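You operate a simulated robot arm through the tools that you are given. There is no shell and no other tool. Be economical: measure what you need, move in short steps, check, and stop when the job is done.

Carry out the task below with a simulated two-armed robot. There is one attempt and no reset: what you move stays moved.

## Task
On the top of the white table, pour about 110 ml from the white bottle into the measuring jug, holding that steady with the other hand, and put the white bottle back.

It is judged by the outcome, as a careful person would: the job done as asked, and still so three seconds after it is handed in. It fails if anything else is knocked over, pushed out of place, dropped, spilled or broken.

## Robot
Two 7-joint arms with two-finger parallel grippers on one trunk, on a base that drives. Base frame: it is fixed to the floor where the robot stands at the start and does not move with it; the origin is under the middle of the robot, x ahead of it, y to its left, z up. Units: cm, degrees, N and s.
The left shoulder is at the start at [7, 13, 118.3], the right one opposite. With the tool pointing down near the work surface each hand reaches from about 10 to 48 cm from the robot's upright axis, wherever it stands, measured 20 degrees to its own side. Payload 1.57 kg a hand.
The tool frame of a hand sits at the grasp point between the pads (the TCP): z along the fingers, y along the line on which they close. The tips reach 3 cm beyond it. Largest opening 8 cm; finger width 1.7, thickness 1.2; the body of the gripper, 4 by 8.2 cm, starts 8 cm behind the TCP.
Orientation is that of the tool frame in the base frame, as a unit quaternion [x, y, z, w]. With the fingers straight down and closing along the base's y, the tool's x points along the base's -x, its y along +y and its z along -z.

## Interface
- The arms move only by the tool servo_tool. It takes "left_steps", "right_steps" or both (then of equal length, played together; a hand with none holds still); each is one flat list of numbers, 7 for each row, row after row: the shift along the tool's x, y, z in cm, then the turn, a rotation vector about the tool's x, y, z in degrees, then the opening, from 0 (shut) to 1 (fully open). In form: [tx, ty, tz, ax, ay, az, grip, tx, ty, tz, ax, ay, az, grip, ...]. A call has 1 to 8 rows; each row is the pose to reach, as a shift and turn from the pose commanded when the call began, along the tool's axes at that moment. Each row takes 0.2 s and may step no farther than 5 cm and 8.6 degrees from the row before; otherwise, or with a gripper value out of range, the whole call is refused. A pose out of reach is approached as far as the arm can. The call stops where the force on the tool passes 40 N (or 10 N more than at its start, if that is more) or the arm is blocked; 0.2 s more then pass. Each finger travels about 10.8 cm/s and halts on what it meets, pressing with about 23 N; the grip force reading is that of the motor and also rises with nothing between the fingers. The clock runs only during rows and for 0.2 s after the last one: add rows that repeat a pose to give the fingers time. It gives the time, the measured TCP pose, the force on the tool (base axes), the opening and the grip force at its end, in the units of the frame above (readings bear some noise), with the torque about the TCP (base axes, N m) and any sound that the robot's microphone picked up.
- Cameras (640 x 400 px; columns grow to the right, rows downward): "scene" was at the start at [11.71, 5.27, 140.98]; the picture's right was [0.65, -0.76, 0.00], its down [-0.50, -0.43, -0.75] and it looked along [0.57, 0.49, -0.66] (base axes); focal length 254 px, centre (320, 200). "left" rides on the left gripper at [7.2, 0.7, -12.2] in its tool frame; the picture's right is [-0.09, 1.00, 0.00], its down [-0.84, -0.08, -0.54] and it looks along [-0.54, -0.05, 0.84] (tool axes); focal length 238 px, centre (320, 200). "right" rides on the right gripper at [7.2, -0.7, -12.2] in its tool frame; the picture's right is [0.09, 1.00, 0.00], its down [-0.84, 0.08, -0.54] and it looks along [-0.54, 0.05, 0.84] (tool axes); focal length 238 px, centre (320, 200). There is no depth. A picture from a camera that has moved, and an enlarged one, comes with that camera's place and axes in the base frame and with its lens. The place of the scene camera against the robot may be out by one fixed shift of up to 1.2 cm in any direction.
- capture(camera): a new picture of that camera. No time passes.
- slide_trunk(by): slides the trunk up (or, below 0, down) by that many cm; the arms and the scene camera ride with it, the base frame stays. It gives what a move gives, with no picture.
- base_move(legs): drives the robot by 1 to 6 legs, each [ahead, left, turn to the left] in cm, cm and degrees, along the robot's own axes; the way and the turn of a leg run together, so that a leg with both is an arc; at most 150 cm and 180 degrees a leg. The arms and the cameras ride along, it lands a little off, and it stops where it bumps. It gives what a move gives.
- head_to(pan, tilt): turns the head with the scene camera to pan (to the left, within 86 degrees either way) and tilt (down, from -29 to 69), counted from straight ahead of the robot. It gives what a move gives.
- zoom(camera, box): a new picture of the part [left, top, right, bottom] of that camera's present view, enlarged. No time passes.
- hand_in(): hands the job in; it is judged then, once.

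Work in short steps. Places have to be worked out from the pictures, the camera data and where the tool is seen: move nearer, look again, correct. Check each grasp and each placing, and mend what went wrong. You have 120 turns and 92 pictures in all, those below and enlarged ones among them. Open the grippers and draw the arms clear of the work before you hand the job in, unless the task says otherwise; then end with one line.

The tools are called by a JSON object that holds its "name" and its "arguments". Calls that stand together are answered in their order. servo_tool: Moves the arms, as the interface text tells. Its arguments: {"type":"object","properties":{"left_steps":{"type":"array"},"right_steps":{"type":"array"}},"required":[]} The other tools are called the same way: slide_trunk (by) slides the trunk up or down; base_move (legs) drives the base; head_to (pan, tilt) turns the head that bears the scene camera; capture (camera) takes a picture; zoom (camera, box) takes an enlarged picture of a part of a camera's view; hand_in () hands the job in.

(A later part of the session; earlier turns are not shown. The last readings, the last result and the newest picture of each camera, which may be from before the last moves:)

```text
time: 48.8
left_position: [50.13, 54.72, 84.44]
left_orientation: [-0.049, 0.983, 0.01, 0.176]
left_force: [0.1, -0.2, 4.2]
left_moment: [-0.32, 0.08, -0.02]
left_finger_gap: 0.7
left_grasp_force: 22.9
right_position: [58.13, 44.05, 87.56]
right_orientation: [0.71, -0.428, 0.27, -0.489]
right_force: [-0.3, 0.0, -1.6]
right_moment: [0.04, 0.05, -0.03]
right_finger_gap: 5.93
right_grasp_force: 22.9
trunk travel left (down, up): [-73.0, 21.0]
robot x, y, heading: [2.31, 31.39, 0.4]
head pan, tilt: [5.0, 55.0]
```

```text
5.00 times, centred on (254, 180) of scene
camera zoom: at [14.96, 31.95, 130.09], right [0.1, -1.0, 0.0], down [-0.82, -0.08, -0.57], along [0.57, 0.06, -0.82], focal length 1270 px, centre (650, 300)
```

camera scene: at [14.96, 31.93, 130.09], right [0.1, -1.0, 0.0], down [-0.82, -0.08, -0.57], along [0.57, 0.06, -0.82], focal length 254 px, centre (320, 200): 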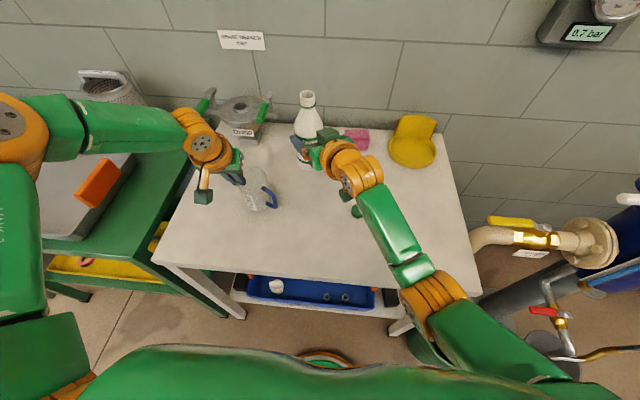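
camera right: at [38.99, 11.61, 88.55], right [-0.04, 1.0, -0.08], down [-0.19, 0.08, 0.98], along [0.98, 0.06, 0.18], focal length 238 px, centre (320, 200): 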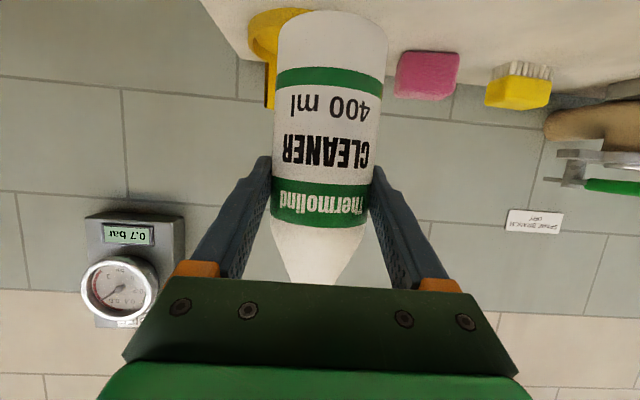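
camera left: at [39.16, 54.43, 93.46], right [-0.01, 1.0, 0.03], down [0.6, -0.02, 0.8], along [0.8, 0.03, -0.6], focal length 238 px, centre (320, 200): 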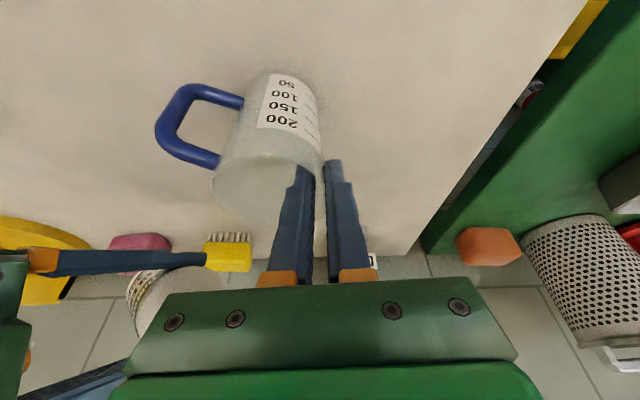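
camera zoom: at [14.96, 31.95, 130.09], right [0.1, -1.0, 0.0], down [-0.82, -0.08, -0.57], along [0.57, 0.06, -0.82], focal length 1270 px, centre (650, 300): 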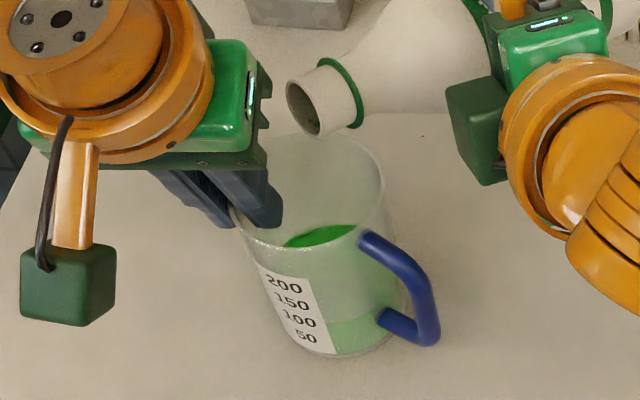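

No drips now. The wall thickness makes the side reading ambiguous by several ml, so I take a large zoom over the rim to compare the liquid's far edge and the ticks against the rim.

{"name": "zoom", "arguments": {"camera": "scene", "box": [246, 162, 302, 214]}}

{"name": "servo_tool", "arguments": {"right_steps": [0, 0, 0, 0, 0, 0, 0.3]}}

{"name": "servo_tool", "arguments": {"right_steps": [0, 0, 0, 0, 0, 0, 0.3]}}

{"name": "servo_tool", "arguments": {"right_steps": [0, 0, 0, 0, 0, 0, 0.3]}}

{"name": "servo_tool", "arguments": {"right_steps": [0, 0, 0, 0, 0, 0, 0.3]}}

```text
7.69 times, centred on (274, 188) of scene
camera zoom: at [14.96, 31.95, 130.09], right [0.1, -1.0, 0.0], down [-0.82, -0.08, -0.57], along [0.57, 0.06, -0.82], focal length 1954 px, centre (674, 292)
```

zoom: 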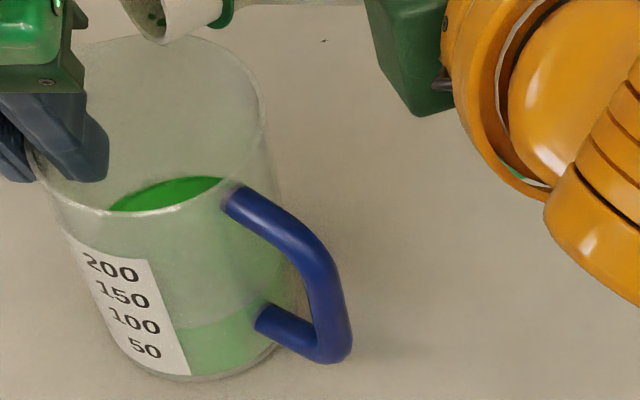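

```text
time: 49.2
left_position: [50.07, 54.94, 84.46]
left_orientation: [-0.047, 0.983, 0.008, 0.175]
left_force: [0.8, -0.5, 2.8]
left_moment: [-0.25, 0.03, -0.01]
left_finger_gap: 0.67
left_grasp_force: 23.4
right_position: [58.15, 44.03, 87.53]
right_orientation: [0.71, -0.428, 0.27, -0.489]
right_force: [0.2, -0.4, -1.3]
right_moment: [0.04, 0.04, 0.02]
right_finger_gap: 5.95
right_grasp_force: 22.5
trunk travel left (down, up): [-73.0, 21.0]
robot x, y, heading: [2.22, 31.25, 0.6]
head pan, tilt: [5.0, 55.0]
```

```text
time: 49.6
left_position: [50.0, 54.71, 84.31]
left_orientation: [-0.048, 0.983, 0.009, 0.175]
left_force: [0.3, -0.7, 3.2]
left_moment: [-0.29, 0.03, 0.04]
left_finger_gap: 0.68
left_grasp_force: 23.1
right_position: [58.19, 44.14, 87.52]
right_orientation: [0.711, -0.427, 0.27, -0.489]
right_force: [-0.2, 0.3, -1.3]
right_moment: [0.0, 0.04, 0.03]
right_finger_gap: 5.93
right_grasp_force: 23.3
trunk travel left (down, up): [-73.0, 21.0]
robot x, y, heading: [2.08, 31.57, 0.6]
head pan, tilt: [5.0, 55.0]
```

```text
time: 50.0
left_position: [49.95, 54.88, 84.39]
left_orientation: [-0.048, 0.983, 0.009, 0.175]
left_force: [0.5, -0.8, 3.3]
left_moment: [-0.29, 0.02, -0.03]
left_finger_gap: 0.69
left_grasp_force: 23.0
right_position: [58.18, 44.09, 87.54]
right_orientation: [0.711, -0.427, 0.269, -0.489]
right_force: [0.0, 0.7, -1.3]
right_moment: [0.02, 0.03, -0.01]
right_finger_gap: 5.95
right_grasp_force: 23.2
trunk travel left (down, up): [-73.0, 21.0]
robot x, y, heading: [2.22, 31.49, 0.6]
head pan, tilt: [5.0, 55.0]
```

```text
time: 50.4
left_position: [49.92, 54.8, 84.35]
left_orientation: [-0.048, 0.983, 0.009, 0.174]
left_force: [0.0, 0.2, 3.3]
left_moment: [-0.27, -0.02, 0.03]
left_finger_gap: 0.71
left_grasp_force: 23.2
right_position: [58.21, 43.96, 87.63]
right_orientation: [0.711, -0.427, 0.269, -0.489]
right_force: [0.4, 0.5, -1.3]
right_moment: [0.03, 0.03, 0.02]
right_finger_gap: 5.93
right_grasp_force: 22.9
trunk travel left (down, up): [-73.0, 21.0]
robot x, y, heading: [2.48, 31.6, 0.5]
head pan, tilt: [5.0, 55.0]
```

The estimates range over roughly 99–108 ml from the pictures, and more by weight. My best guess is about 105 ml, so I tilt back to just past the last angle for a brief, self-limiting top-up, then return.

{"name": "servo_tool", "arguments": {"right_steps": [-0.09, -0.7, 0.1, 0, 0, -6, 0.3, -0.18, -1.37, 0.2, 0, 0, -12.2, 0.3, -0.18, -1.37, 0.2, 0, 0, -12.2, 0.3, -0.18, -1.37, 0.2, 0, 0, -12.2, 0.3, -0.09, -0.7, 0.1, 0, 0, -6, 0.3, 0, 0, 0, 0, 0, 0, 0.3, 0, 0, 0, 0, 0, 0, 0.3]}}

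{"name": "zoom", "arguments": {"camera": "scene", "box": [246, 162, 302, 214]}}

{"name": "zoom", "arguments": {"camera": "left", "box": [232, 65, 328, 125]}}

```text
time: 52.0
left_position: [49.97, 54.85, 84.34]
left_orientation: [-0.048, 0.983, 0.009, 0.176]
left_force: [-0.3, -0.3, 2.9]
left_moment: [-0.27, 0.03, -0.02]
left_finger_gap: 0.69
left_grasp_force: 23.3
right_position: [58.13, 44.02, 87.63]
right_orientation: [0.71, -0.429, 0.269, -0.489]
right_force: [-0.5, 0.2, -1.2]
right_moment: [0.02, 0.03, 0.0]
right_finger_gap: 5.94
right_grasp_force: 23.0
trunk travel left (down, up): [-73.0, 21.0]
robot x, y, heading: [2.68, 31.35, 0.8]
head pan, tilt: [5.0, 55.0]
```

```text
7.69 times, centred on (274, 188) of scene
camera zoom: at [14.96, 31.95, 130.09], right [0.1, -1.0, 0.0], down [-0.82, -0.08, -0.57], along [0.57, 0.06, -0.82], focal length 1954 px, centre (674, 292)
```

zoom: 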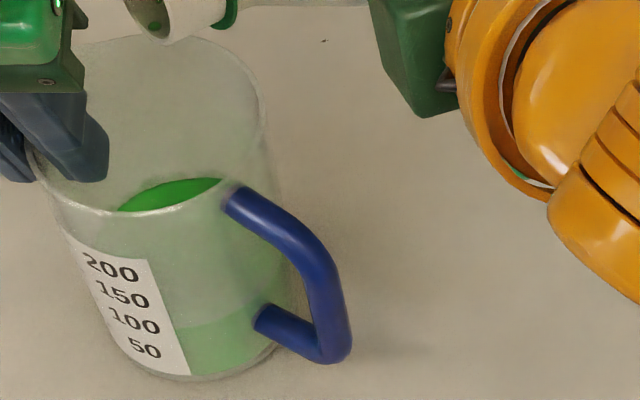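

```text
6.67 times, centred on (280, 95) of left
camera zoom: at [39.16, 54.44, 93.47], right [-0.01, 1.0, 0.03], down [0.6, -0.02, 0.8], along [0.8, 0.03, -0.6], focal length 1589 px, centre (587, 900)
```

zoom: 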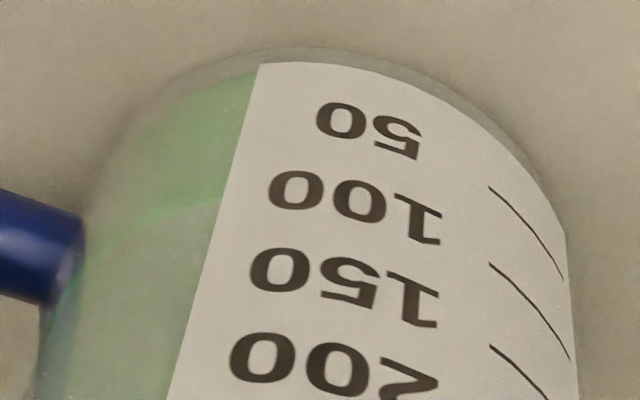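

The apparent reading is now just under 110 ml, which I accept. I withdraw the bottle: back and up while tilting it upright along the reverse path.

{"name": "servo_tool", "arguments": {"right_steps": [0.7, -0.97, -0.26, 0, 0, 6.5, 0.3, 1.45, -1.94, -0.53, 0, 0, 13, 0.3, 2.05, -2.2, -1.5, 0, 0, 20, 0.3, 2.65, -2.5, -2.5, 0, 0, 27, 0.3, 3.25, -2.75, -3.5, 0, 0, 34, 0.3, 3.86, -3, -4.45, 0, 0, 41, 0.3, 4.47, -3.28, -5.44, 0, 0, 48, 0.3, 4.47, -3.28, -5.44, 0, 0, 48, 0.3]}}

{"name": "servo_tool", "arguments": {"right_steps": [0, 0, 0, 0, 0, 8, 0.3, 0, 0, 0, 0, 0, 16, 0.3, 0, 0, 0, 0, 0, 24, 0.3, 0, 0, 0, 0, 0, 32, 0.3, 0, 0, 0, 0, 0, 40, 0.3, 0, 0, 0, 0, 0, 40, 0.3]}}

{"name": "capture", "arguments": {"camera": "scene"}}

```text
time: 53.8
left_position: [50.11, 54.82, 84.35]
left_orientation: [-0.049, 0.983, 0.008, 0.175]
left_force: [-0.1, -1.2, 4.1]
left_moment: [-0.3, 0.01, 0.01]
left_finger_gap: 0.7
left_grasp_force: 23.2
right_position: [57.09, 38.04, 92.47]
right_orientation: [-0.475, 0.68, -0.047, 0.556]
right_force: [0.9, -0.5, -0.8]
right_moment: [0.02, 0.04, 0.01]
right_finger_gap: 5.94
right_grasp_force: 22.8
trunk travel left (down, up): [-73.0, 21.0]
robot x, y, heading: [2.2, 31.65, 0.8]
head pan, tilt: [5.0, 55.0]
```

```text
time: 55.2
left_position: [50.05, 54.78, 84.39]
left_orientation: [-0.048, 0.983, 0.008, 0.175]
left_force: [-0.7, -1.5, 3.3]
left_moment: [-0.23, 0.0, 0.01]
left_finger_gap: 0.7
left_grasp_force: 23.0
right_position: [57.06, 37.99, 92.55]
right_orientation: [-0.213, 0.802, 0.146, 0.539]
right_force: [-0.2, -0.5, -1.9]
right_moment: [-0.04, 0.0, 0.02]
right_finger_gap: 5.96
right_grasp_force: 23.2
trunk travel left (down, up): [-73.0, 21.0]
robot x, y, heading: [2.58, 31.66, 0.5]
head pan, tilt: [5.0, 55.0]
```

```text
21 pictures are left
camera scene: at [14.96, 31.94, 130.09], right [0.1, -1.0, 0.0], down [-0.82, -0.08, -0.57], along [0.57, 0.06, -0.82], focal length 254 px, centre (320, 200)
```

scene: 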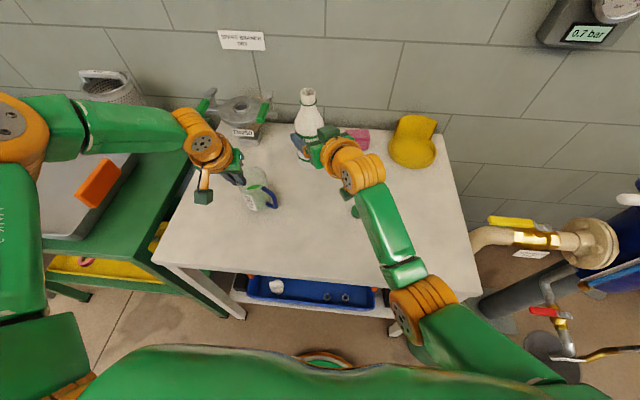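

The bottle is upright again and the jug undisturbed. I carry it back along the reverse route, unwinding the yaw.

{"name": "servo_tool", "arguments": {"right_steps": [1.05, -1.8, -1.48, 2.78, 0, 1.13, 0.3, 2.1, -3.6, -2.96, 5.56, 0, 2.27, 0.3, 3.14, -5.4, -4.45, 8.34, 0, 3.4, 0.3, 4.19, -7.2, -5.93, 11.1, 0, 4.54, 0.3, 5.24, -8.99, -7.41, 13.9, 0, 5.67, 0.3, 5.24, -8.99, -7.41, 13.9, 0, 5.67, 0.3]}}

```text
time: 56.6
left_position: [49.98, 54.83, 84.37]
left_orientation: [-0.049, 0.983, 0.009, 0.175]
left_force: [0.4, -0.8, 2.6]
left_moment: [-0.29, -0.03, 0.02]
left_finger_gap: 0.69
left_grasp_force: 23.2
right_position: [53.82, 25.99, 90.3]
right_orientation: [-0.107, 0.823, 0.073, 0.554]
right_force: [-0.7, 0.2, -1.0]
right_moment: [0.0, 0.02, -0.01]
right_finger_gap: 5.94
right_grasp_force: 22.6
trunk travel left (down, up): [-73.0, 21.0]
robot x, y, heading: [2.6, 31.74, 0.6]
head pan, tilt: [5.0, 55.0]
```

Next I take it to directly above its original spot, hand straight ahead again.

{"name": "servo_tool", "arguments": {"right_steps": [0.76, -2.6, -0.65, 2.78, 0, 1.13, 0.3, 1.52, -5.2, -1.3, 5.56, 0, 2.27, 0.3, 2.29, -7.76, -1.95, 8.34, 0, 3.4, 0.3, 3.05, -10.34, -2.6, 11.1, 0, 4.54, 0.3, 3.81, -12.93, -3.25, 13.9, 0, 5.67, 0.3, 3.81, -12.93, -3.25, 13.9, 0, 5.67, 0.3]}}

{"name": "capture", "arguments": {"camera": "right"}}

```text
time: 58.0
left_position: [49.98, 54.78, 84.31]
left_orientation: [-0.048, 0.983, 0.008, 0.175]
left_force: [0.9, -0.5, 1.6]
left_moment: [-0.27, -0.03, 0.0]
left_finger_gap: 0.67
left_grasp_force: 23.0
right_position: [52.9, 12.33, 88.04]
right_orientation: [0.001, 0.83, 0.001, 0.558]
right_force: [0.2, -0.3, -2.0]
right_moment: [-0.01, -0.02, 0.02]
right_finger_gap: 5.95
right_grasp_force: 23.1
trunk travel left (down, up): [-73.0, 21.0]
robot x, y, heading: [2.22, 31.38, 0.8]
head pan, tilt: [5.0, 55.0]
```

```text
20 pictures are left
camera right: at [38.84, 11.71, 85.92], right [-0.03, 1.0, -0.08], down [-0.19, 0.07, 0.98], along [0.98, 0.05, 0.18], focal length 238 px, centre (320, 200)
```

right: 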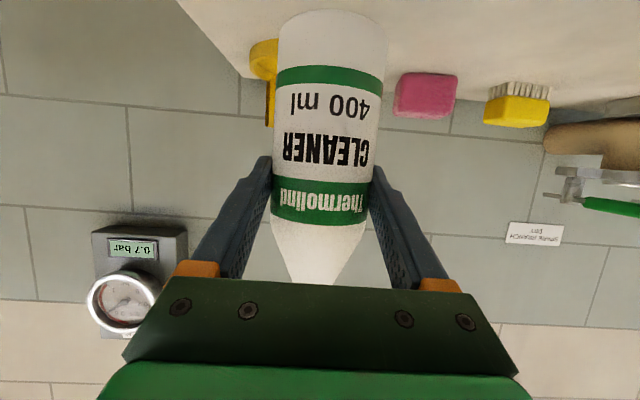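

The grip is unchanged and the bottle is right above its old spot. I lower it slowly to just above the home height.

{"name": "servo_tool", "arguments": {"right_steps": [1.4, 0, 0.57, 0, 0, 0, 0.3, 2.8, 0, 1.14, 0, 0, 0, 0.3, 3.9, 0, 1.6, 0, 0, 0, 0.3, 4.45, 0, 1.82, 0, 0, 0, 0.3, 4.72, 0, 1.93, 0, 0, 0, 0.3, 4.72, 0, 1.93, 0, 0, 0, 0.3]}}

{"name": "capture", "arguments": {"camera": "right"}}

```text
time: 59.4
left_position: [49.94, 54.84, 84.41]
left_orientation: [-0.048, 0.983, 0.009, 0.175]
left_force: [0.4, -0.2, 3.3]
left_moment: [-0.26, -0.03, 0.04]
left_finger_gap: 0.68
left_grasp_force: 23.5
right_position: [52.95, 12.13, 82.88]
right_orientation: [0.001, 0.83, 0.001, 0.558]
right_force: [-0.5, -0.7, -1.3]
right_moment: [0.0, 0.02, -0.01]
right_finger_gap: 5.94
right_grasp_force: 23.4
trunk travel left (down, up): [-73.0, 21.0]
robot x, y, heading: [2.38, 31.18, 0.8]
head pan, tilt: [5.0, 55.0]
```

```text
19 pictures are left
camera right: at [38.85, 11.61, 80.82], right [-0.03, 1.0, -0.08], down [-0.19, 0.07, 0.98], along [0.98, 0.05, 0.18], focal length 238 px, centre (320, 200)
```

right: 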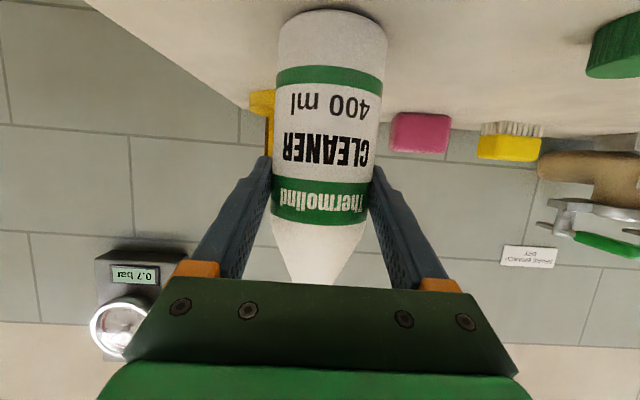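

The bottle is almost down. I take the last 2–3 mm gently and watch the force.

{"name": "servo_tool", "arguments": {"right_steps": [0.09, 0, 0.04, 0, 0, 0, 0.3, 0.19, 0, 0.08, 0, 0, 0, 0.3, 0.19, 0, 0.08, 0, 0, 0, 0.3]}}

```text
time: 60.2
left_position: [49.89, 54.92, 84.38]
left_orientation: [-0.048, 0.983, 0.008, 0.175]
left_force: [1.1, -1.3, 2.5]
left_moment: [-0.23, -0.06, 0.07]
left_finger_gap: 0.67
left_grasp_force: 23.0
right_position: [52.9, 12.24, 82.8]
right_orientation: [0.001, 0.83, 0.001, 0.558]
right_force: [0.5, -0.9, 2.9]
right_moment: [-0.15, -0.1, 0.0]
right_finger_gap: 5.94
right_grasp_force: 22.8
trunk travel left (down, up): [-73.0, 21.0]
robot x, y, heading: [2.22, 31.54, 0.6]
head pan, tilt: [5.0, 55.0]
```

The bottle is standing on the table (+2.9 N). I open the fingers and back straight out.

{"name": "servo_tool", "arguments": {"right_steps": [0, 0, 0, 0, 0, 0, 0.78, 0, 0, 0, 0, 0, 0, 0.85, 0, 0, 0, 0, 0, 0, 1, 0, 0, 0, 0, 0, 0, 1]}}

{"name": "capture", "arguments": {"camera": "right"}}

```text
time: 61.2
left_position: [49.98, 54.92, 84.34]
left_orientation: [-0.048, 0.983, 0.008, 0.175]
left_force: [-0.1, -0.7, 2.0]
left_moment: [-0.29, 0.04, 0.04]
left_finger_gap: 0.65
left_grasp_force: 23.2
right_position: [52.85, 12.25, 82.83]
right_orientation: [0.002, 0.83, 0.001, 0.558]
right_force: [-0.7, 0.1, -0.7]
right_moment: [0.02, -0.02, -0.03]
right_finger_gap: 8.0
right_grasp_force: 0.1
trunk travel left (down, up): [-73.0, 21.0]
robot x, y, heading: [2.13, 31.54, 0.8]
head pan, tilt: [5.0, 55.0]
```

```text
18 pictures are left
camera right: at [38.87, 11.64, 80.68], right [-0.03, 1.0, -0.08], down [-0.19, 0.07, 0.98], along [0.98, 0.05, 0.18], focal length 238 px, centre (320, 200)
```

right: 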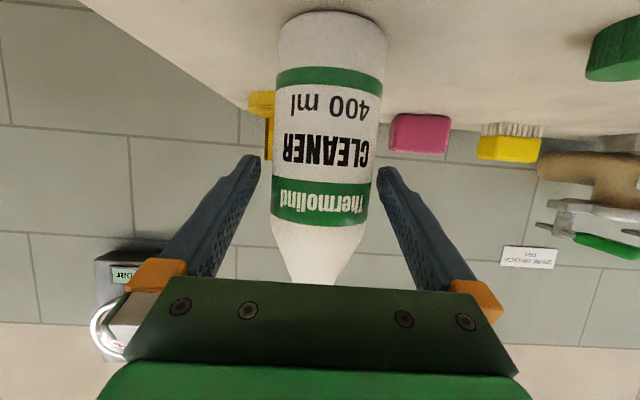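

The bottle stands free between the open fingers. I retreat horizontally.

{"name": "servo_tool", "arguments": {"right_steps": [0.8, 0, -2.4, 0, 0, 0, 1, 1.6, 0, -4.8, 0, 0, 0, 1, 2.4, 0, -7.2, 0, 0, 0, 1, 3.2, 0, -9.6, 0, 0, 0, 1]}}

{"name": "capture", "arguments": {"camera": "scene"}}

```text
time: 62.2
left_position: [50.07, 54.92, 84.4]
left_orientation: [-0.048, 0.983, 0.009, 0.175]
left_force: [-0.8, -0.8, 3.4]
left_moment: [-0.28, 0.06, -0.04]
left_finger_gap: 0.68
left_grasp_force: 23.3
right_position: [42.84, 12.34, 83.63]
right_orientation: [0.001, 0.83, 0.001, 0.558]
right_force: [-0.6, 0.1, -0.2]
right_moment: [-0.01, 0.01, -0.01]
right_finger_gap: 8.01
right_grasp_force: 0.0
trunk travel left (down, up): [-73.0, 21.0]
robot x, y, heading: [2.38, 31.74, 0.3]
head pan, tilt: [5.0, 55.0]
```

```text
17 pictures are left
camera scene: at [14.87, 31.95, 130.1], right [0.1, -1.0, 0.0], down [-0.81, -0.08, -0.57], along [0.57, 0.06, -0.82], focal length 254 px, centre (320, 200)
```

scene: 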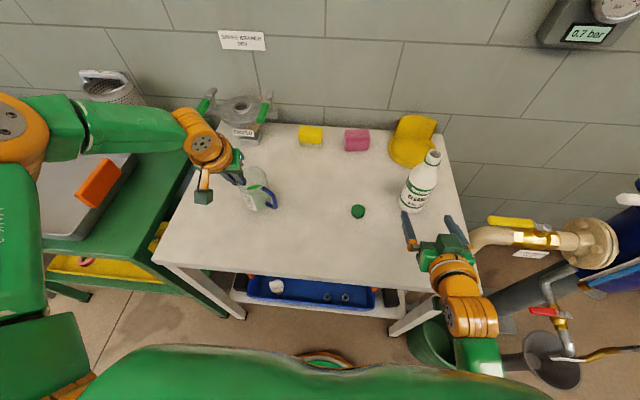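

The bottle is back in place with the cap and other items undisturbed. Now I open the left fingers gradually to release the jug.

{"name": "servo_tool", "arguments": {"left_steps": [0, 0, 0, 0, 0, 0, 0.12, 0, 0, 0, 0, 0, 0, 0.25, 0, 0, 0, 0, 0, 0, 0.38, 0, 0, 0, 0, 0, 0, 0.45, 0, 0, 0, 0, 0, 0, 0.45]}}

{"name": "capture", "arguments": {"camera": "left"}}

```text
time: 63.4
left_position: [49.98, 54.93, 84.25]
left_orientation: [-0.048, 0.984, 0.008, 0.174]
left_force: [0.3, 0.3, 0.3]
left_moment: [0.02, -0.01, 0.02]
left_finger_gap: 3.59
left_grasp_force: 0.0
right_position: [42.86, 12.39, 83.35]
right_orientation: [0.0, 0.83, 0.002, 0.558]
right_force: [-0.8, -0.1, 0.0]
right_moment: [-0.03, 0.0, 0.03]
right_finger_gap: 7.99
right_grasp_force: 0.0
trunk travel left (down, up): [-73.0, 21.0]
robot x, y, heading: [2.56, 31.17, 0.7]
head pan, tilt: [5.0, 55.0]
```

```text
16 pictures are left
camera left: at [39.17, 54.46, 93.45], right [-0.01, 1.0, 0.03], down [0.6, -0.02, 0.8], along [0.8, 0.03, -0.6], focal length 238 px, centre (320, 200)
```

left: 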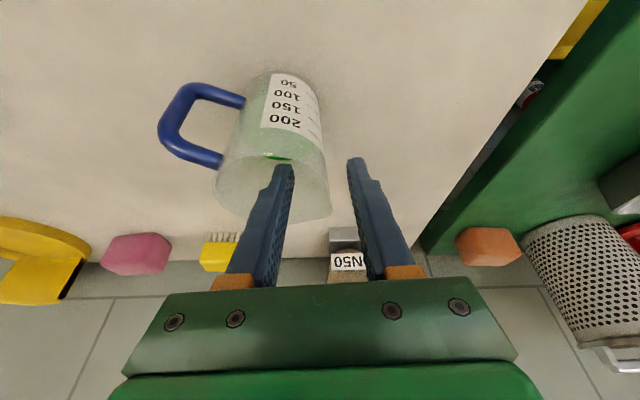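

The jug is released and stands unmoved. I withdraw the left hand along its own axis.

{"name": "servo_tool", "arguments": {"left_steps": [0, 0, -1.5, 0, 0, 0, 0.45, 0, 0, -3.2, 0, 0, 0, 0.45, 0, 0, -5, 0, 0, 0, 0.45, 0, 0, -7, 0, 0, 0, 0.45, 0, 0, -9.5, 0, 0, 0, 0.45, -3, 2, -12, 0, 0, 0, 0.45, -3, 2, -12, 0, 0, 0, 0.45]}}

{"name": "capture", "arguments": {"camera": "scene"}}

{"name": "capture", "arguments": {"camera": "left"}}

```text
time: 65.0
left_position: [48.47, 56.96, 96.76]
left_orientation: [-0.049, 0.983, 0.008, 0.175]
left_force: [-0.1, -0.6, -0.6]
left_moment: [0.01, -0.02, 0.02]
left_finger_gap: 3.6
left_grasp_force: 0.1
right_position: [42.97, 12.43, 83.5]
right_orientation: [0.001, 0.83, 0.001, 0.558]
right_force: [-0.3, 0.7, -1.0]
right_moment: [0.0, 0.02, 0.02]
right_finger_gap: 7.98
right_grasp_force: 0.0
trunk travel left (down, up): [-73.0, 21.0]
robot x, y, heading: [2.42, 31.56, 0.6]
head pan, tilt: [5.0, 55.0]
```

```text
15 pictures are left
camera scene: at [14.98, 31.96, 130.09], right [0.1, -1.0, 0.0], down [-0.82, -0.08, -0.57], along [0.57, 0.06, -0.82], focal length 254 px, centre (320, 200)
```

scene: 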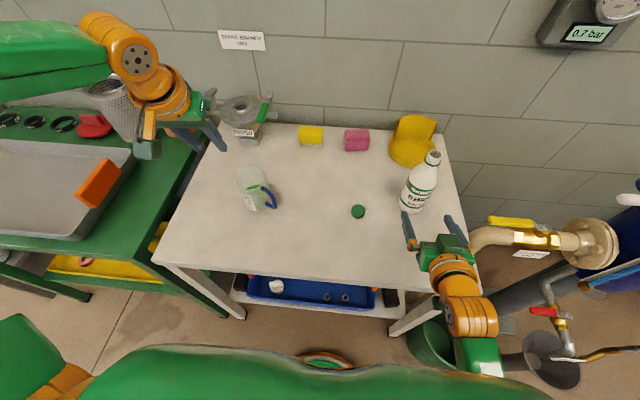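

```text
14 pictures are left
camera left: at [37.57, 56.41, 105.8], right [-0.01, 1.0, 0.03], down [0.6, -0.02, 0.8], along [0.8, 0.03, -0.6], focal length 238 px, centre (320, 200)
```

left: 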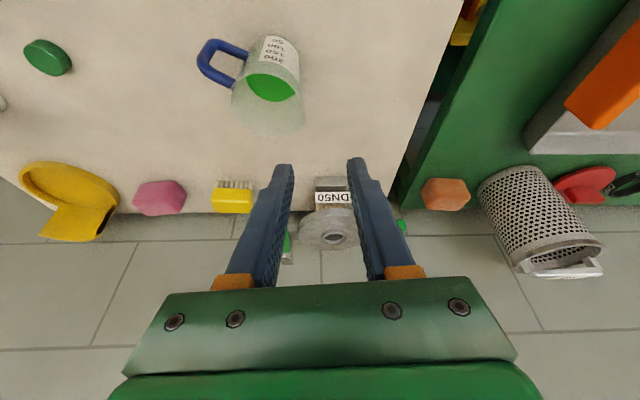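

The hand is clear. I take unobstructed zooms of the jug for a final volume check.

{"name": "zoom", "arguments": {"camera": "left", "box": [218, 30, 314, 140]}}

{"name": "zoom", "arguments": {"camera": "scene", "box": [226, 162, 284, 214]}}

```text
3.64 times, centred on (266, 85) of left
camera zoom: at [37.57, 56.41, 105.8], right [-0.01, 1.0, 0.03], down [0.6, -0.02, 0.8], along [0.8, 0.03, -0.6], focal length 867 px, centre (516, 618)
```

zoom: 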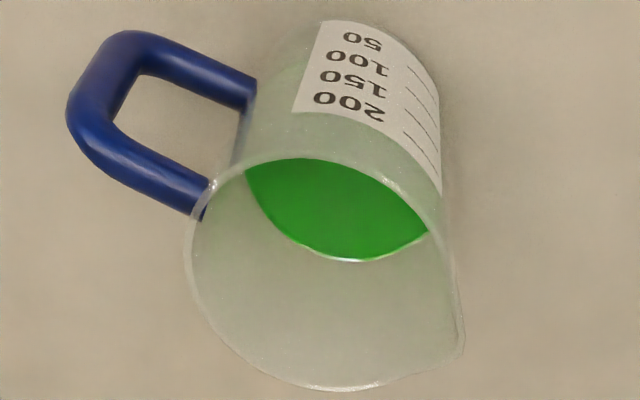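

```text
7.69 times, centred on (255, 188) of scene
camera zoom: at [14.98, 31.96, 130.09], right [0.1, -1.0, 0.0], down [-0.82, -0.08, -0.57], along [0.57, 0.06, -0.82], focal length 1954 px, centre (820, 292)
```

zoom: 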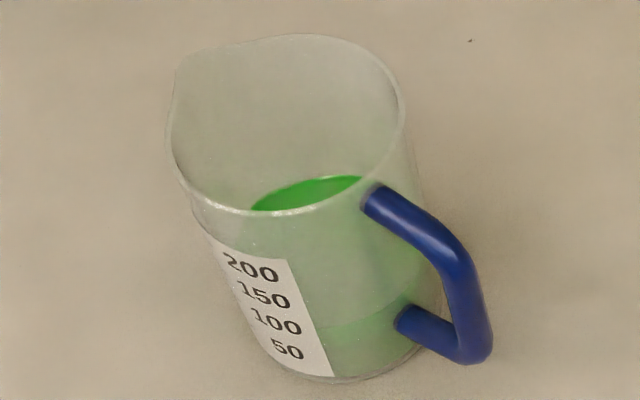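

The picture-based volume estimates disagree because of the steep viewing angle, so I want a level side view. I yaw the right hand in place toward the jug, since its camera already sits near liquid height off the table edge.

{"name": "servo_tool", "arguments": {"right_steps": [0, 0, -0.5, -7.7, 0, -3.15, 1, 0, 0, -1, -15.4, 0, -6.3, 1, 0, 0, -1, -23.15, 0, -9.45, 1, 0, 0, -1, -23.15, 0, -9.45, 1]}}

{"name": "capture", "arguments": {"camera": "right"}}

```text
time: 66.0
left_position: [48.37, 56.93, 96.66]
left_orientation: [-0.047, 0.984, 0.007, 0.174]
left_force: [-0.4, 0.0, -0.5]
left_moment: [-0.03, 0.03, 0.0]
left_finger_gap: 3.57
left_grasp_force: 0.1
right_position: [41.97, 12.25, 83.86]
right_orientation: [-0.178, 0.81, 0.121, 0.546]
right_force: [-0.2, 0.3, -0.5]
right_moment: [-0.04, -0.05, 0.03]
right_finger_gap: 8.01
right_grasp_force: 0.0
trunk travel left (down, up): [-73.0, 21.0]
robot x, y, heading: [2.75, 31.32, 0.5]
head pan, tilt: [5.0, 55.0]
```

```text
11 pictures are left
camera right: at [29.5, 5.81, 81.75], right [-0.45, 0.89, -0.08], down [-0.2, -0.01, 0.98], along [0.87, 0.46, 0.18], focal length 238 px, centre (320, 200)
```

right: 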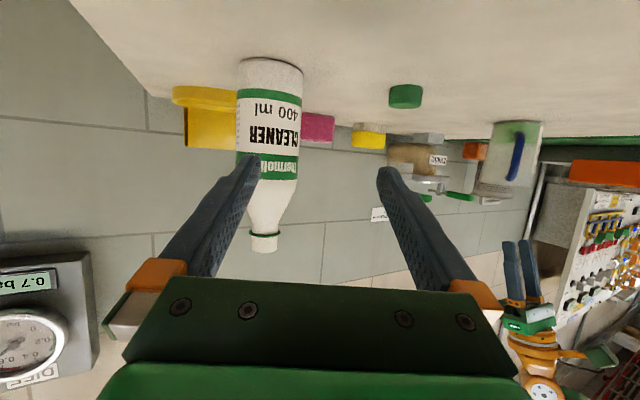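

The jug is visible almost side-on. I zoom in on it.

{"name": "zoom", "arguments": {"camera": "right", "box": [462, 108, 566, 206]}}

```text
4.08 times, centred on (514, 157) of right
camera zoom: at [29.5, 5.81, 81.75], right [-0.45, 0.89, -0.08], down [-0.2, -0.01, 0.98], along [0.87, 0.46, 0.18], focal length 973 px, centre (-472, 376)
```

zoom: 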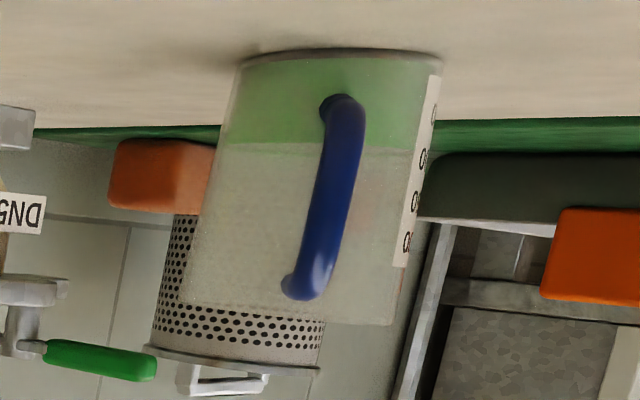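

The level line seems to sit just below the 100 digit. I zoom in more for precision.

{"name": "zoom", "arguments": {"camera": "right", "box": [510, 114, 574, 154]}}

```text
10.00 times, centred on (542, 134) of right
camera zoom: at [29.5, 5.81, 81.75], right [-0.45, 0.89, -0.08], down [-0.2, -0.01, 0.98], along [0.87, 0.46, 0.18], focal length 2384 px, centre (-1900, 860)
```

zoom: 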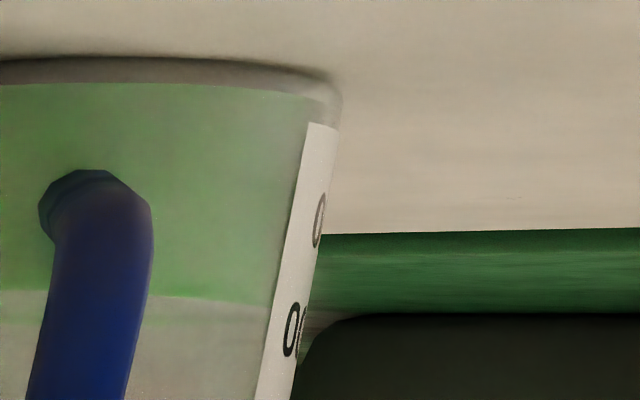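

The level side view reads clearly at about 92 ml, short of 110, so a top-up of about 18 ml is needed. I turn the right hand back and bring the left hand to its pre-insert pose over the jug wall.

{"name": "servo_tool", "arguments": {"left_steps": [0.73, -0.57, 1.27, 0, 0, 0, 0.5, 1.46, -1.13, 2.55, 0, 0, 0, 0.5, 2.2, -1.7, 3.8, 0, 0, 0, 0.5, 2.92, -2.26, 5.1, 0, 0, 0, 0.5, 2.92, -2.26, 5.1, 0, 0, 0, 0.5], "right_steps": [0, 0, 0, 7.7, 0, 3.15, 1, 0, 0, 0, 15.4, 0, 6.3, 1, 0, 0, 0, 23.15, 0, 9.45, 1, 0, 0, 0, 23.15, 0, 9.45, 1, 0, 0, 0, 23.15, 0, 9.45, 1]}}

```text
time: 67.2
left_position: [47.82, 54.46, 90.79]
left_orientation: [-0.049, 0.983, 0.01, 0.174]
left_force: [-0.2, 0.2, 0.0]
left_moment: [-0.03, 0.02, 0.0]
left_finger_gap: 3.99
left_grasp_force: 0.1
right_position: [41.91, 12.41, 83.81]
right_orientation: [0.002, 0.83, 0.001, 0.557]
right_force: [0.5, 0.4, 0.1]
right_moment: [0.01, -0.04, -0.05]
right_finger_gap: 8.02
right_grasp_force: 0.2
trunk travel left (down, up): [-73.0, 21.0]
robot x, y, heading: [2.8, 31.49, 0.6]
head pan, tilt: [5.0, 55.0]
```

Both hands are in their stand-off poses. The left hand descends over the wall while the right hand advances around the bottle.

{"name": "servo_tool", "arguments": {"left_steps": [0.02, 0.15, 1.4, 0, 0, 0, 0.5, 0.03, 0.15, 2.8, 0, 0, 0, 0.5, 0.05, 0.15, 4.2, 0, 0, 0, 0.5, 0.06, 0.15, 5.6, 0, 0, 0, 0.5, 0.07, 0.15, 6.9, 0, 0, 0, 0.5, 0.07, 0.15, 6.9, 0, 0, 0, 0.5], "right_steps": [-0.65, -0.1, 2.1, 0, 0, 0, 1, -1.3, -0.1, 4.2, 0, 0, 0, 1, -1.95, -0.1, 6.35, 0, 0, 0, 1, -2.6, -0.1, 8.5, 0, 0, 0, 1, -3.23, -0.1, 10.57, 0, 0, 0, 1, -3.23, -0.1, 10.57, 0, 0, 0, 1]}}

{"name": "capture", "arguments": {"camera": "left"}}

```text
time: 68.6
left_position: [50.0, 54.82, 84.35]
left_orientation: [-0.048, 0.983, 0.01, 0.175]
left_force: [-0.6, -0.4, 0.9]
left_moment: [-0.01, 0.01, 0.02]
left_finger_gap: 3.98
left_grasp_force: 0.1
right_position: [53.04, 12.35, 82.75]
right_orientation: [0.002, 0.83, 0.0, 0.558]
right_force: [-0.3, -0.7, 0.0]
right_moment: [0.01, 0.0, -0.04]
right_finger_gap: 8.01
right_grasp_force: 0.1
trunk travel left (down, up): [-73.0, 21.0]
robot x, y, heading: [2.09, 31.84, 0.7]
head pan, tilt: [5.0, 55.0]
```

```text
8 pictures are left
camera left: at [39.11, 54.34, 93.42], right [-0.01, 1.0, 0.03], down [0.6, -0.02, 0.8], along [0.8, 0.03, -0.6], focal length 238 px, centre (320, 200)
```

left: 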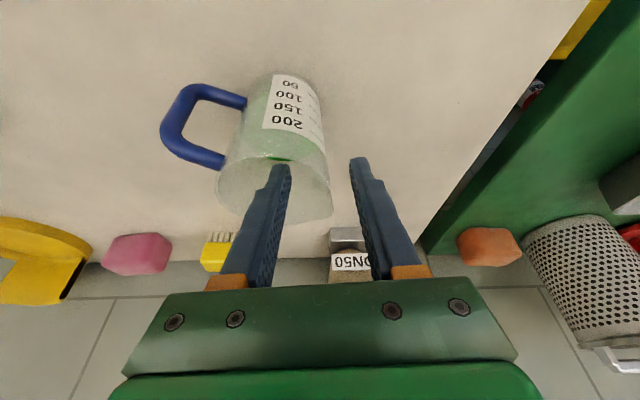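

The wall is straddled and the bottle is between the right fingers. I close both hands.

{"name": "servo_tool", "arguments": {"left_steps": [0, 0, 0, 0, 0, 0, 0.4, 0, 0, 0, 0, 0, 0, 0.3, 0, 0, 0, 0, 0, 0, 0.2, 0, 0, 0, 0, 0, 0, 0.1, 0, 0, 0, 0, 0, 0, 0, 0, 0, 0, 0, 0, 0, 0, 0, 0, 0, 0, 0, 0, 0], "right_steps": [0, 0, 0, 0, 0, 0, 0.85, 0, 0, 0, 0, 0, 0, 0.7, 0, 0, 0, 0, 0, 0, 0.5, 0, 0, 0, 0, 0, 0, 0.3, 0, 0, 0, 0, 0, 0, 0.3, 0, 0, 0, 0, 0, 0, 0.3, 0, 0, 0, 0, 0, 0, 0.3]}}

```text
time: 70.2
left_position: [50.06, 54.81, 84.32]
left_orientation: [-0.048, 0.983, 0.007, 0.176]
left_force: [1.6, -0.9, 2.8]
left_moment: [-0.25, -0.19, 0.04]
left_finger_gap: 0.69
left_grasp_force: 22.4
right_position: [53.06, 12.44, 82.69]
right_orientation: [0.001, 0.83, 0.001, 0.558]
right_force: [1.4, 1.1, -0.7]
right_moment: [0.09, -0.03, -0.05]
right_finger_gap: 5.92
right_grasp_force: 22.6
trunk travel left (down, up): [-73.0, 21.0]
robot x, y, heading: [2.28, 31.52, 0.5]
head pan, tilt: [5.0, 55.0]
```

Both grips are firm. I lift the bottle and carry it along the known route.

{"name": "servo_tool", "arguments": {"right_steps": [-1.6, 0, -0.65, 0, 0, 0, 0.3, -3.2, 0, -1.3, 0, 0, 0, 0.3, -4.82, 0, -1.97, 0, 0, 0, 0.3, -5.32, 2.7, -2, -2.78, 0, -1.13, 0.3, -5.83, 5.4, -2.03, -5.56, 0, -2.27, 0.3, -6.33, 8.2, -2.07, -8.34, 0, -3.4, 0.3, -6.84, 10.9, -2.1, -11.1, 0, -4.54, 0.3, -7.34, 13.6, -2.13, -13.9, 0, -5.67, 0.3]}}

```text
time: 72.0
left_position: [50.11, 54.7, 84.26]
left_orientation: [-0.048, 0.983, 0.008, 0.175]
left_force: [0.2, 0.3, 3.3]
left_moment: [-0.23, -0.08, 0.08]
left_finger_gap: 0.68
left_grasp_force: 23.0
right_position: [53.56, 25.61, 90.59]
right_orientation: [-0.108, 0.823, 0.075, 0.552]
right_force: [0.2, 0.5, -0.9]
right_moment: [0.02, 0.02, 0.03]
right_finger_gap: 5.93
right_grasp_force: 23.0
trunk travel left (down, up): [-73.0, 21.0]
robot x, y, heading: [2.07, 31.47, 0.6]
head pan, tilt: [5.0, 55.0]
```

On to the staging pose at (57, 38, 92.5).

{"name": "servo_tool", "arguments": {"right_steps": [-0.88, 2.15, 0.98, -2.78, 0, -1.13, 0.3, -1.75, 4.3, 1.96, -5.56, 0, -2.27, 0.3, -2.63, 6.46, 2.95, -8.34, 0, -3.4, 0.3, -3.5, 8.6, 3.93, -11.1, 0, -4.54, 0.3, -4.38, 10.76, 4.91, -13.9, 0, -5.67, 0.3, -4.38, 10.76, 4.91, -13.9, 0, -5.67, 0.3]}}

{"name": "servo_tool", "arguments": {"right_steps": [0, 0, 0, 0, 0, -8, 0.3, 0, 0, 0, 0, 0, -16, 0.3, 0, 0, 0, 0, 0, -24, 0.3, 0, 0, 0, 0, 0, -32, 0.3, 0, 0, 0, 0, 0, -40, 0.3, 0, 0, 0, 0, 0, -40, 0.3]}}

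```text
time: 73.4
left_position: [49.91, 54.68, 84.35]
left_orientation: [-0.049, 0.983, 0.009, 0.175]
left_force: [-0.2, -0.9, 1.7]
left_moment: [-0.28, -0.01, 0.02]
left_finger_gap: 0.68
left_grasp_force: 23.4
right_position: [57.0, 37.6, 92.61]
right_orientation: [-0.214, 0.801, 0.145, 0.54]
right_force: [0.1, 0.2, -2.0]
right_moment: [0.01, 0.02, -0.01]
right_finger_gap: 5.96
right_grasp_force: 23.4
trunk travel left (down, up): [-73.0, 21.0]
robot x, y, heading: [2.46, 31.45, 0.7]
head pan, tilt: [5.0, 55.0]
```

```text
time: 74.8
left_position: [50.03, 54.68, 84.41]
left_orientation: [-0.047, 0.983, 0.008, 0.175]
left_force: [0.9, -1.1, 3.8]
left_moment: [-0.31, 0.01, 0.01]
left_finger_gap: 0.67
left_grasp_force: 23.1
right_position: [56.98, 37.63, 92.74]
right_orientation: [-0.476, 0.68, -0.047, 0.557]
right_force: [0.2, -0.1, -1.0]
right_moment: [0.02, 0.04, 0.02]
right_finger_gap: 5.92
right_grasp_force: 22.6
trunk travel left (down, up): [-73.0, 21.0]
robot x, y, heading: [2.32, 31.45, 0.5]
head pan, tilt: [5.0, 55.0]
```

Orientation matches the first pass exactly. I tilt on to 88° with the mouth over the jug, as before.

{"name": "servo_tool", "arguments": {"right_steps": [-0.18, 0.75, 1.1, 0, 0, -7, 0.3, -0.35, 1.5, 2.2, 0, 0, -14, 0.3, -0.53, 2.25, 3.3, 0, 0, -21, 0.3, -0.7, 3, 4.4, 0, 0, -28, 0.3, -0.88, 3.76, 5.51, 0, 0, -35, 0.3, -0.82, 4.8, 5.68, 0, 0, -41.5, 0.3, -0.76, 5.84, 5.85, 0, 0, -48, 0.3, -0.76, 5.84, 5.85, 0, 0, -48, 0.3]}}

{"name": "zoom", "arguments": {"camera": "scene", "box": [206, 140, 302, 220]}}

```text
time: 76.6
left_position: [49.93, 54.73, 84.37]
left_orientation: [-0.048, 0.983, 0.008, 0.175]
left_force: [-0.4, 0.6, 3.1]
left_moment: [-0.3, -0.02, -0.01]
left_finger_gap: 0.69
left_grasp_force: 22.8
right_position: [58.13, 44.06, 87.57]
right_orientation: [0.711, -0.427, 0.27, -0.489]
right_force: [0.4, 0.3, -1.4]
right_moment: [0.02, 0.05, 0.0]
right_finger_gap: 5.93
right_grasp_force: 22.8
trunk travel left (down, up): [-73.0, 21.0]
robot x, y, heading: [2.38, 31.48, 0.5]
head pan, tilt: [5.0, 55.0]
```

```text
5.00 times, centred on (254, 180) of scene
camera zoom: at [14.96, 31.93, 130.09], right [0.1, -1.0, 0.0], down [-0.82, -0.08, -0.57], along [0.57, 0.06, -0.82], focal length 1270 px, centre (650, 300)
```

zoom: 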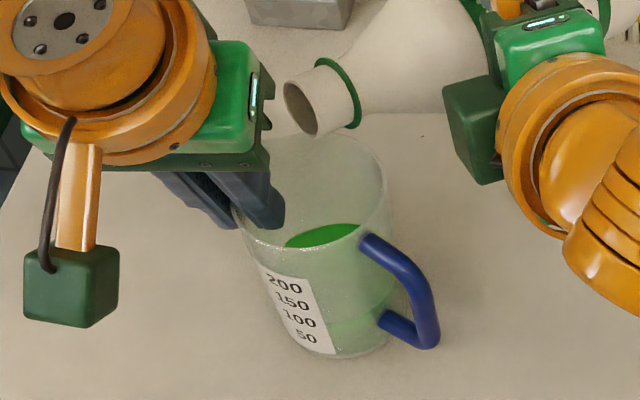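

The placement is identical to before. I tilt to 101.5° (1.3° beyond the last stop) for about 1.2 s and check the level line.

{"name": "servo_tool", "arguments": {"right_steps": [-0.1, -0.75, 0.1, 0, 0, -6.5, 0.3, -0.2, -1.55, 0.22, 0, 0, -13.5, 0.3, -0.2, -1.55, 0.22, 0, 0, -13.5, 0.3, -0.2, -1.55, 0.22, 0, 0, -13.5, 0.3, -0.2, -1.55, 0.22, 0, 0, -13.5, 0.3, -0.2, -1.55, 0.22, 0, 0, -13.5, 0.3]}}

{"name": "zoom", "arguments": {"camera": "left", "box": [232, 65, 328, 125]}}

```text
time: 78.0
left_position: [49.91, 54.79, 84.31]
left_orientation: [-0.049, 0.983, 0.009, 0.176]
left_force: [0.5, -1.1, 3.2]
left_moment: [-0.3, 0.0, -0.03]
left_finger_gap: 0.68
left_grasp_force: 22.8
right_position: [58.79, 44.7, 88.88]
right_orientation: [0.756, -0.341, 0.326, -0.454]
right_force: [-0.4, -0.6, -1.5]
right_moment: [0.01, 0.04, -0.01]
right_finger_gap: 5.94
right_grasp_force: 23.5
trunk travel left (down, up): [-73.0, 21.0]
robot x, y, heading: [2.45, 31.29, 0.6]
head pan, tilt: [5.0, 55.0]
```

```text
6.67 times, centred on (280, 95) of left
camera zoom: at [39.13, 54.32, 93.44], right [-0.01, 1.0, 0.03], down [0.6, -0.02, 0.8], along [0.8, 0.03, -0.6], focal length 1589 px, centre (587, 900)
```

zoom: 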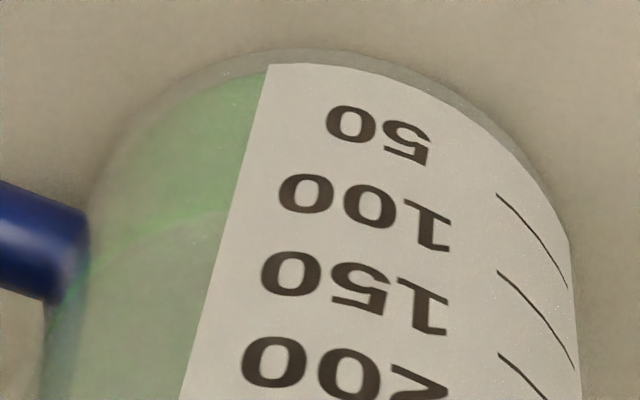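

The line rose by about 10 px, so roughly 99 ml now. I need about 11 ml more and hold the same tilt for another second.

{"name": "servo_tool", "arguments": {"right_steps": [0, 0, 0, 0, 0, 0, 0.3, 0, 0, 0, 0, 0, 0, 0.3, 0, 0, 0, 0, 0, 0, 0.3, 0, 0, 0, 0, 0, 0, 0.3, 0, 0, 0, 0, 0, 0, 0.3]}}

{"name": "zoom", "arguments": {"camera": "left", "box": [232, 65, 328, 125]}}

```text
time: 79.2
left_position: [50.12, 54.82, 84.3]
left_orientation: [-0.048, 0.983, 0.009, 0.175]
left_force: [0.5, -0.9, 2.3]
left_moment: [-0.29, 0.04, -0.01]
left_finger_gap: 0.71
left_grasp_force: 23.2
right_position: [58.8, 44.59, 88.98]
right_orientation: [0.756, -0.341, 0.325, -0.454]
right_force: [0.2, -1.6, -1.1]
right_moment: [0.01, 0.0, -0.02]
right_finger_gap: 5.92
right_grasp_force: 23.0
trunk travel left (down, up): [-73.0, 21.0]
robot x, y, heading: [2.54, 31.32, 0.5]
head pan, tilt: [5.0, 55.0]
```

```text
6.67 times, centred on (280, 95) of left
camera zoom: at [39.13, 54.32, 93.44], right [-0.01, 1.0, 0.03], down [0.6, -0.02, 0.8], along [0.8, 0.03, -0.6], focal length 1589 px, centre (587, 900)
```

zoom: 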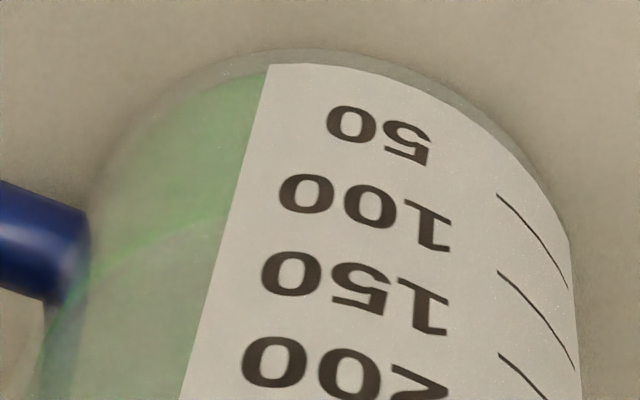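

About 103 ml. I tilt 0.7° more for about 1.2 s, then tilt back 12° in the same call.

{"name": "servo_tool", "arguments": {"right_steps": [0, -0.1, 0, 0, 0, -0.7, 0.3, 0, -0.1, 0, 0, 0, -0.7, 0.3, 0, -0.1, 0, 0, 0, -0.7, 0.3, 0, -0.1, 0, 0, 0, -0.7, 0.3, 0, -0.1, 0, 0, 0, -0.7, 0.3, 0, -0.1, 0, 0, 0, -0.7, 0.3, -0.05, 0.69, -0.1, 0, 0, 6, 0.3, -0.11, 1.38, -0.2, 0, 0, 12, 0.3]}}

{"name": "zoom", "arguments": {"camera": "left", "box": [232, 65, 328, 125]}}

```text
time: 81.0
left_position: [50.05, 54.84, 84.33]
left_orientation: [-0.048, 0.983, 0.009, 0.175]
left_force: [-0.6, -0.7, 3.4]
left_moment: [-0.3, -0.01, -0.03]
left_finger_gap: 0.66
left_grasp_force: 23.4
right_position: [58.28, 44.0, 87.59]
right_orientation: [0.716, -0.42, 0.275, -0.486]
right_force: [-0.4, -0.5, -1.1]
right_moment: [0.03, 0.02, 0.03]
right_finger_gap: 5.94
right_grasp_force: 23.1
trunk travel left (down, up): [-73.0, 21.0]
robot x, y, heading: [2.51, 31.55, 0.7]
head pan, tilt: [5.0, 55.0]
```

```text
6.67 times, centred on (280, 95) of left
camera zoom: at [39.13, 54.32, 93.44], right [-0.01, 1.0, 0.03], down [0.6, -0.02, 0.8], along [0.8, 0.03, -0.6], focal length 1589 px, centre (587, 900)
```

zoom: 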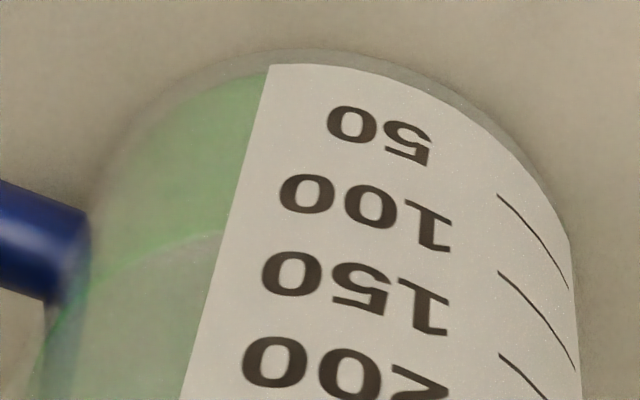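

The line now sits about 19 ml above the earlier 92 ml mark, so about 111 ml. I withdraw the bottle and bring it upright as before.

{"name": "servo_tool", "arguments": {"right_steps": [0.7, -0.97, -0.26, 0, 0, 7, 0.3, 1.45, -1.94, -0.53, 0, 0, 14, 0.3, 2.05, -2.2, -1.5, 0, 0, 21, 0.3, 2.65, -2.5, -2.5, 0, 0, 28, 0.3, 3.25, -2.75, -3.5, 0, 0, 35.2, 0.3, 3.86, -3, -4.45, 0, 0, 42.4, 0.3, 4.47, -3.28, -5.44, 0, 0, 49.5, 0.3, 4.47, -3.28, -5.44, 0, 0, 49.5, 0.3]}}

{"name": "servo_tool", "arguments": {"right_steps": [0, 0, 0, 0, 0, 8, 0.3, 0, 0, 0, 0, 0, 16, 0.3, 0, 0, 0, 0, 0, 24, 0.3, 0, 0, 0, 0, 0, 32, 0.3, 0, 0, 0, 0, 0, 40, 0.3, 0, 0, 0, 0, 0, 40, 0.3]}}

```text
time: 82.8
left_position: [49.9, 54.92, 84.31]
left_orientation: [-0.048, 0.983, 0.008, 0.175]
left_force: [0.4, -0.9, 4.1]
left_moment: [-0.26, -0.01, 0.0]
left_finger_gap: 0.68
left_grasp_force: 22.8
right_position: [56.98, 38.29, 92.86]
right_orientation: [-0.474, 0.68, -0.047, 0.557]
right_force: [-0.2, 0.0, -1.9]
right_moment: [0.01, 0.03, 0.03]
right_finger_gap: 5.93
right_grasp_force: 23.0
trunk travel left (down, up): [-73.0, 21.0]
robot x, y, heading: [2.41, 31.21, 0.4]
head pan, tilt: [5.0, 55.0]
```

```text
time: 84.2
left_position: [50.1, 54.76, 84.4]
left_orientation: [-0.048, 0.983, 0.009, 0.175]
left_force: [0.6, -0.5, 3.6]
left_moment: [-0.31, -0.01, 0.01]
left_finger_gap: 0.66
left_grasp_force: 22.5
right_position: [57.04, 38.31, 92.72]
right_orientation: [-0.213, 0.802, 0.146, 0.539]
right_force: [0.2, -1.1, -1.7]
right_moment: [-0.03, -0.02, 0.01]
right_finger_gap: 5.95
right_grasp_force: 22.8
trunk travel left (down, up): [-73.0, 21.0]
robot x, y, heading: [2.41, 31.43, 0.7]
head pan, tilt: [5.0, 55.0]
```

The bottle is upright. I carry it back.

{"name": "servo_tool", "arguments": {"right_steps": [1.1, -1.81, -1.48, 2.78, 0, 1.13, 0.3, 2.2, -3.62, -2.96, 5.56, 0, 2.27, 0.3, 3.3, -5.43, -4.43, 8.34, 0, 3.4, 0.3, 4.4, -7.24, -5.91, 11.1, 0, 4.54, 0.3, 5.5, -9.05, -7.39, 13.9, 0, 5.67, 0.3, 5.5, -9.05, -7.39, 13.9, 0, 5.67, 0.3]}}

{"name": "servo_tool", "arguments": {"right_steps": [0.76, -2.6, -0.65, 2.78, 0, 1.13, 0.3, 1.52, -5.2, -1.3, 5.56, 0, 2.27, 0.3, 2.29, -7.76, -1.95, 8.34, 0, 3.4, 0.3, 3.05, -10.34, -2.6, 11.1, 0, 4.54, 0.3, 3.81, -12.93, -3.25, 13.9, 0, 5.67, 0.3, 3.81, -12.93, -3.25, 13.9, 0, 5.67, 0.3]}}

```text
time: 85.6
left_position: [50.12, 54.73, 84.44]
left_orientation: [-0.048, 0.983, 0.009, 0.175]
left_force: [-0.3, -1.8, 3.3]
left_moment: [-0.28, -0.01, -0.01]
left_finger_gap: 0.67
left_grasp_force: 23.3
right_position: [53.95, 26.07, 90.37]
right_orientation: [-0.107, 0.823, 0.074, 0.553]
right_force: [-0.4, 0.3, -1.4]
right_moment: [-0.04, 0.01, 0.03]
right_finger_gap: 5.91
right_grasp_force: 23.4
trunk travel left (down, up): [-73.0, 21.0]
robot x, y, heading: [2.68, 31.63, 0.7]
head pan, tilt: [5.0, 55.0]
```

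```text
time: 87.0
left_position: [50.09, 54.76, 84.34]
left_orientation: [-0.049, 0.983, 0.009, 0.175]
left_force: [0.6, 0.0, 3.3]
left_moment: [-0.32, -0.05, 0.05]
left_finger_gap: 0.67
left_grasp_force: 23.2
right_position: [53.2, 12.47, 88.01]
right_orientation: [0.001, 0.83, 0.002, 0.558]
right_force: [-0.1, -0.4, -1.4]
right_moment: [0.0, 0.04, 0.01]
right_finger_gap: 5.92
right_grasp_force: 22.8
trunk travel left (down, up): [-73.0, 21.0]
robot x, y, heading: [2.36, 31.61, 0.3]
head pan, tilt: [5.0, 55.0]
```

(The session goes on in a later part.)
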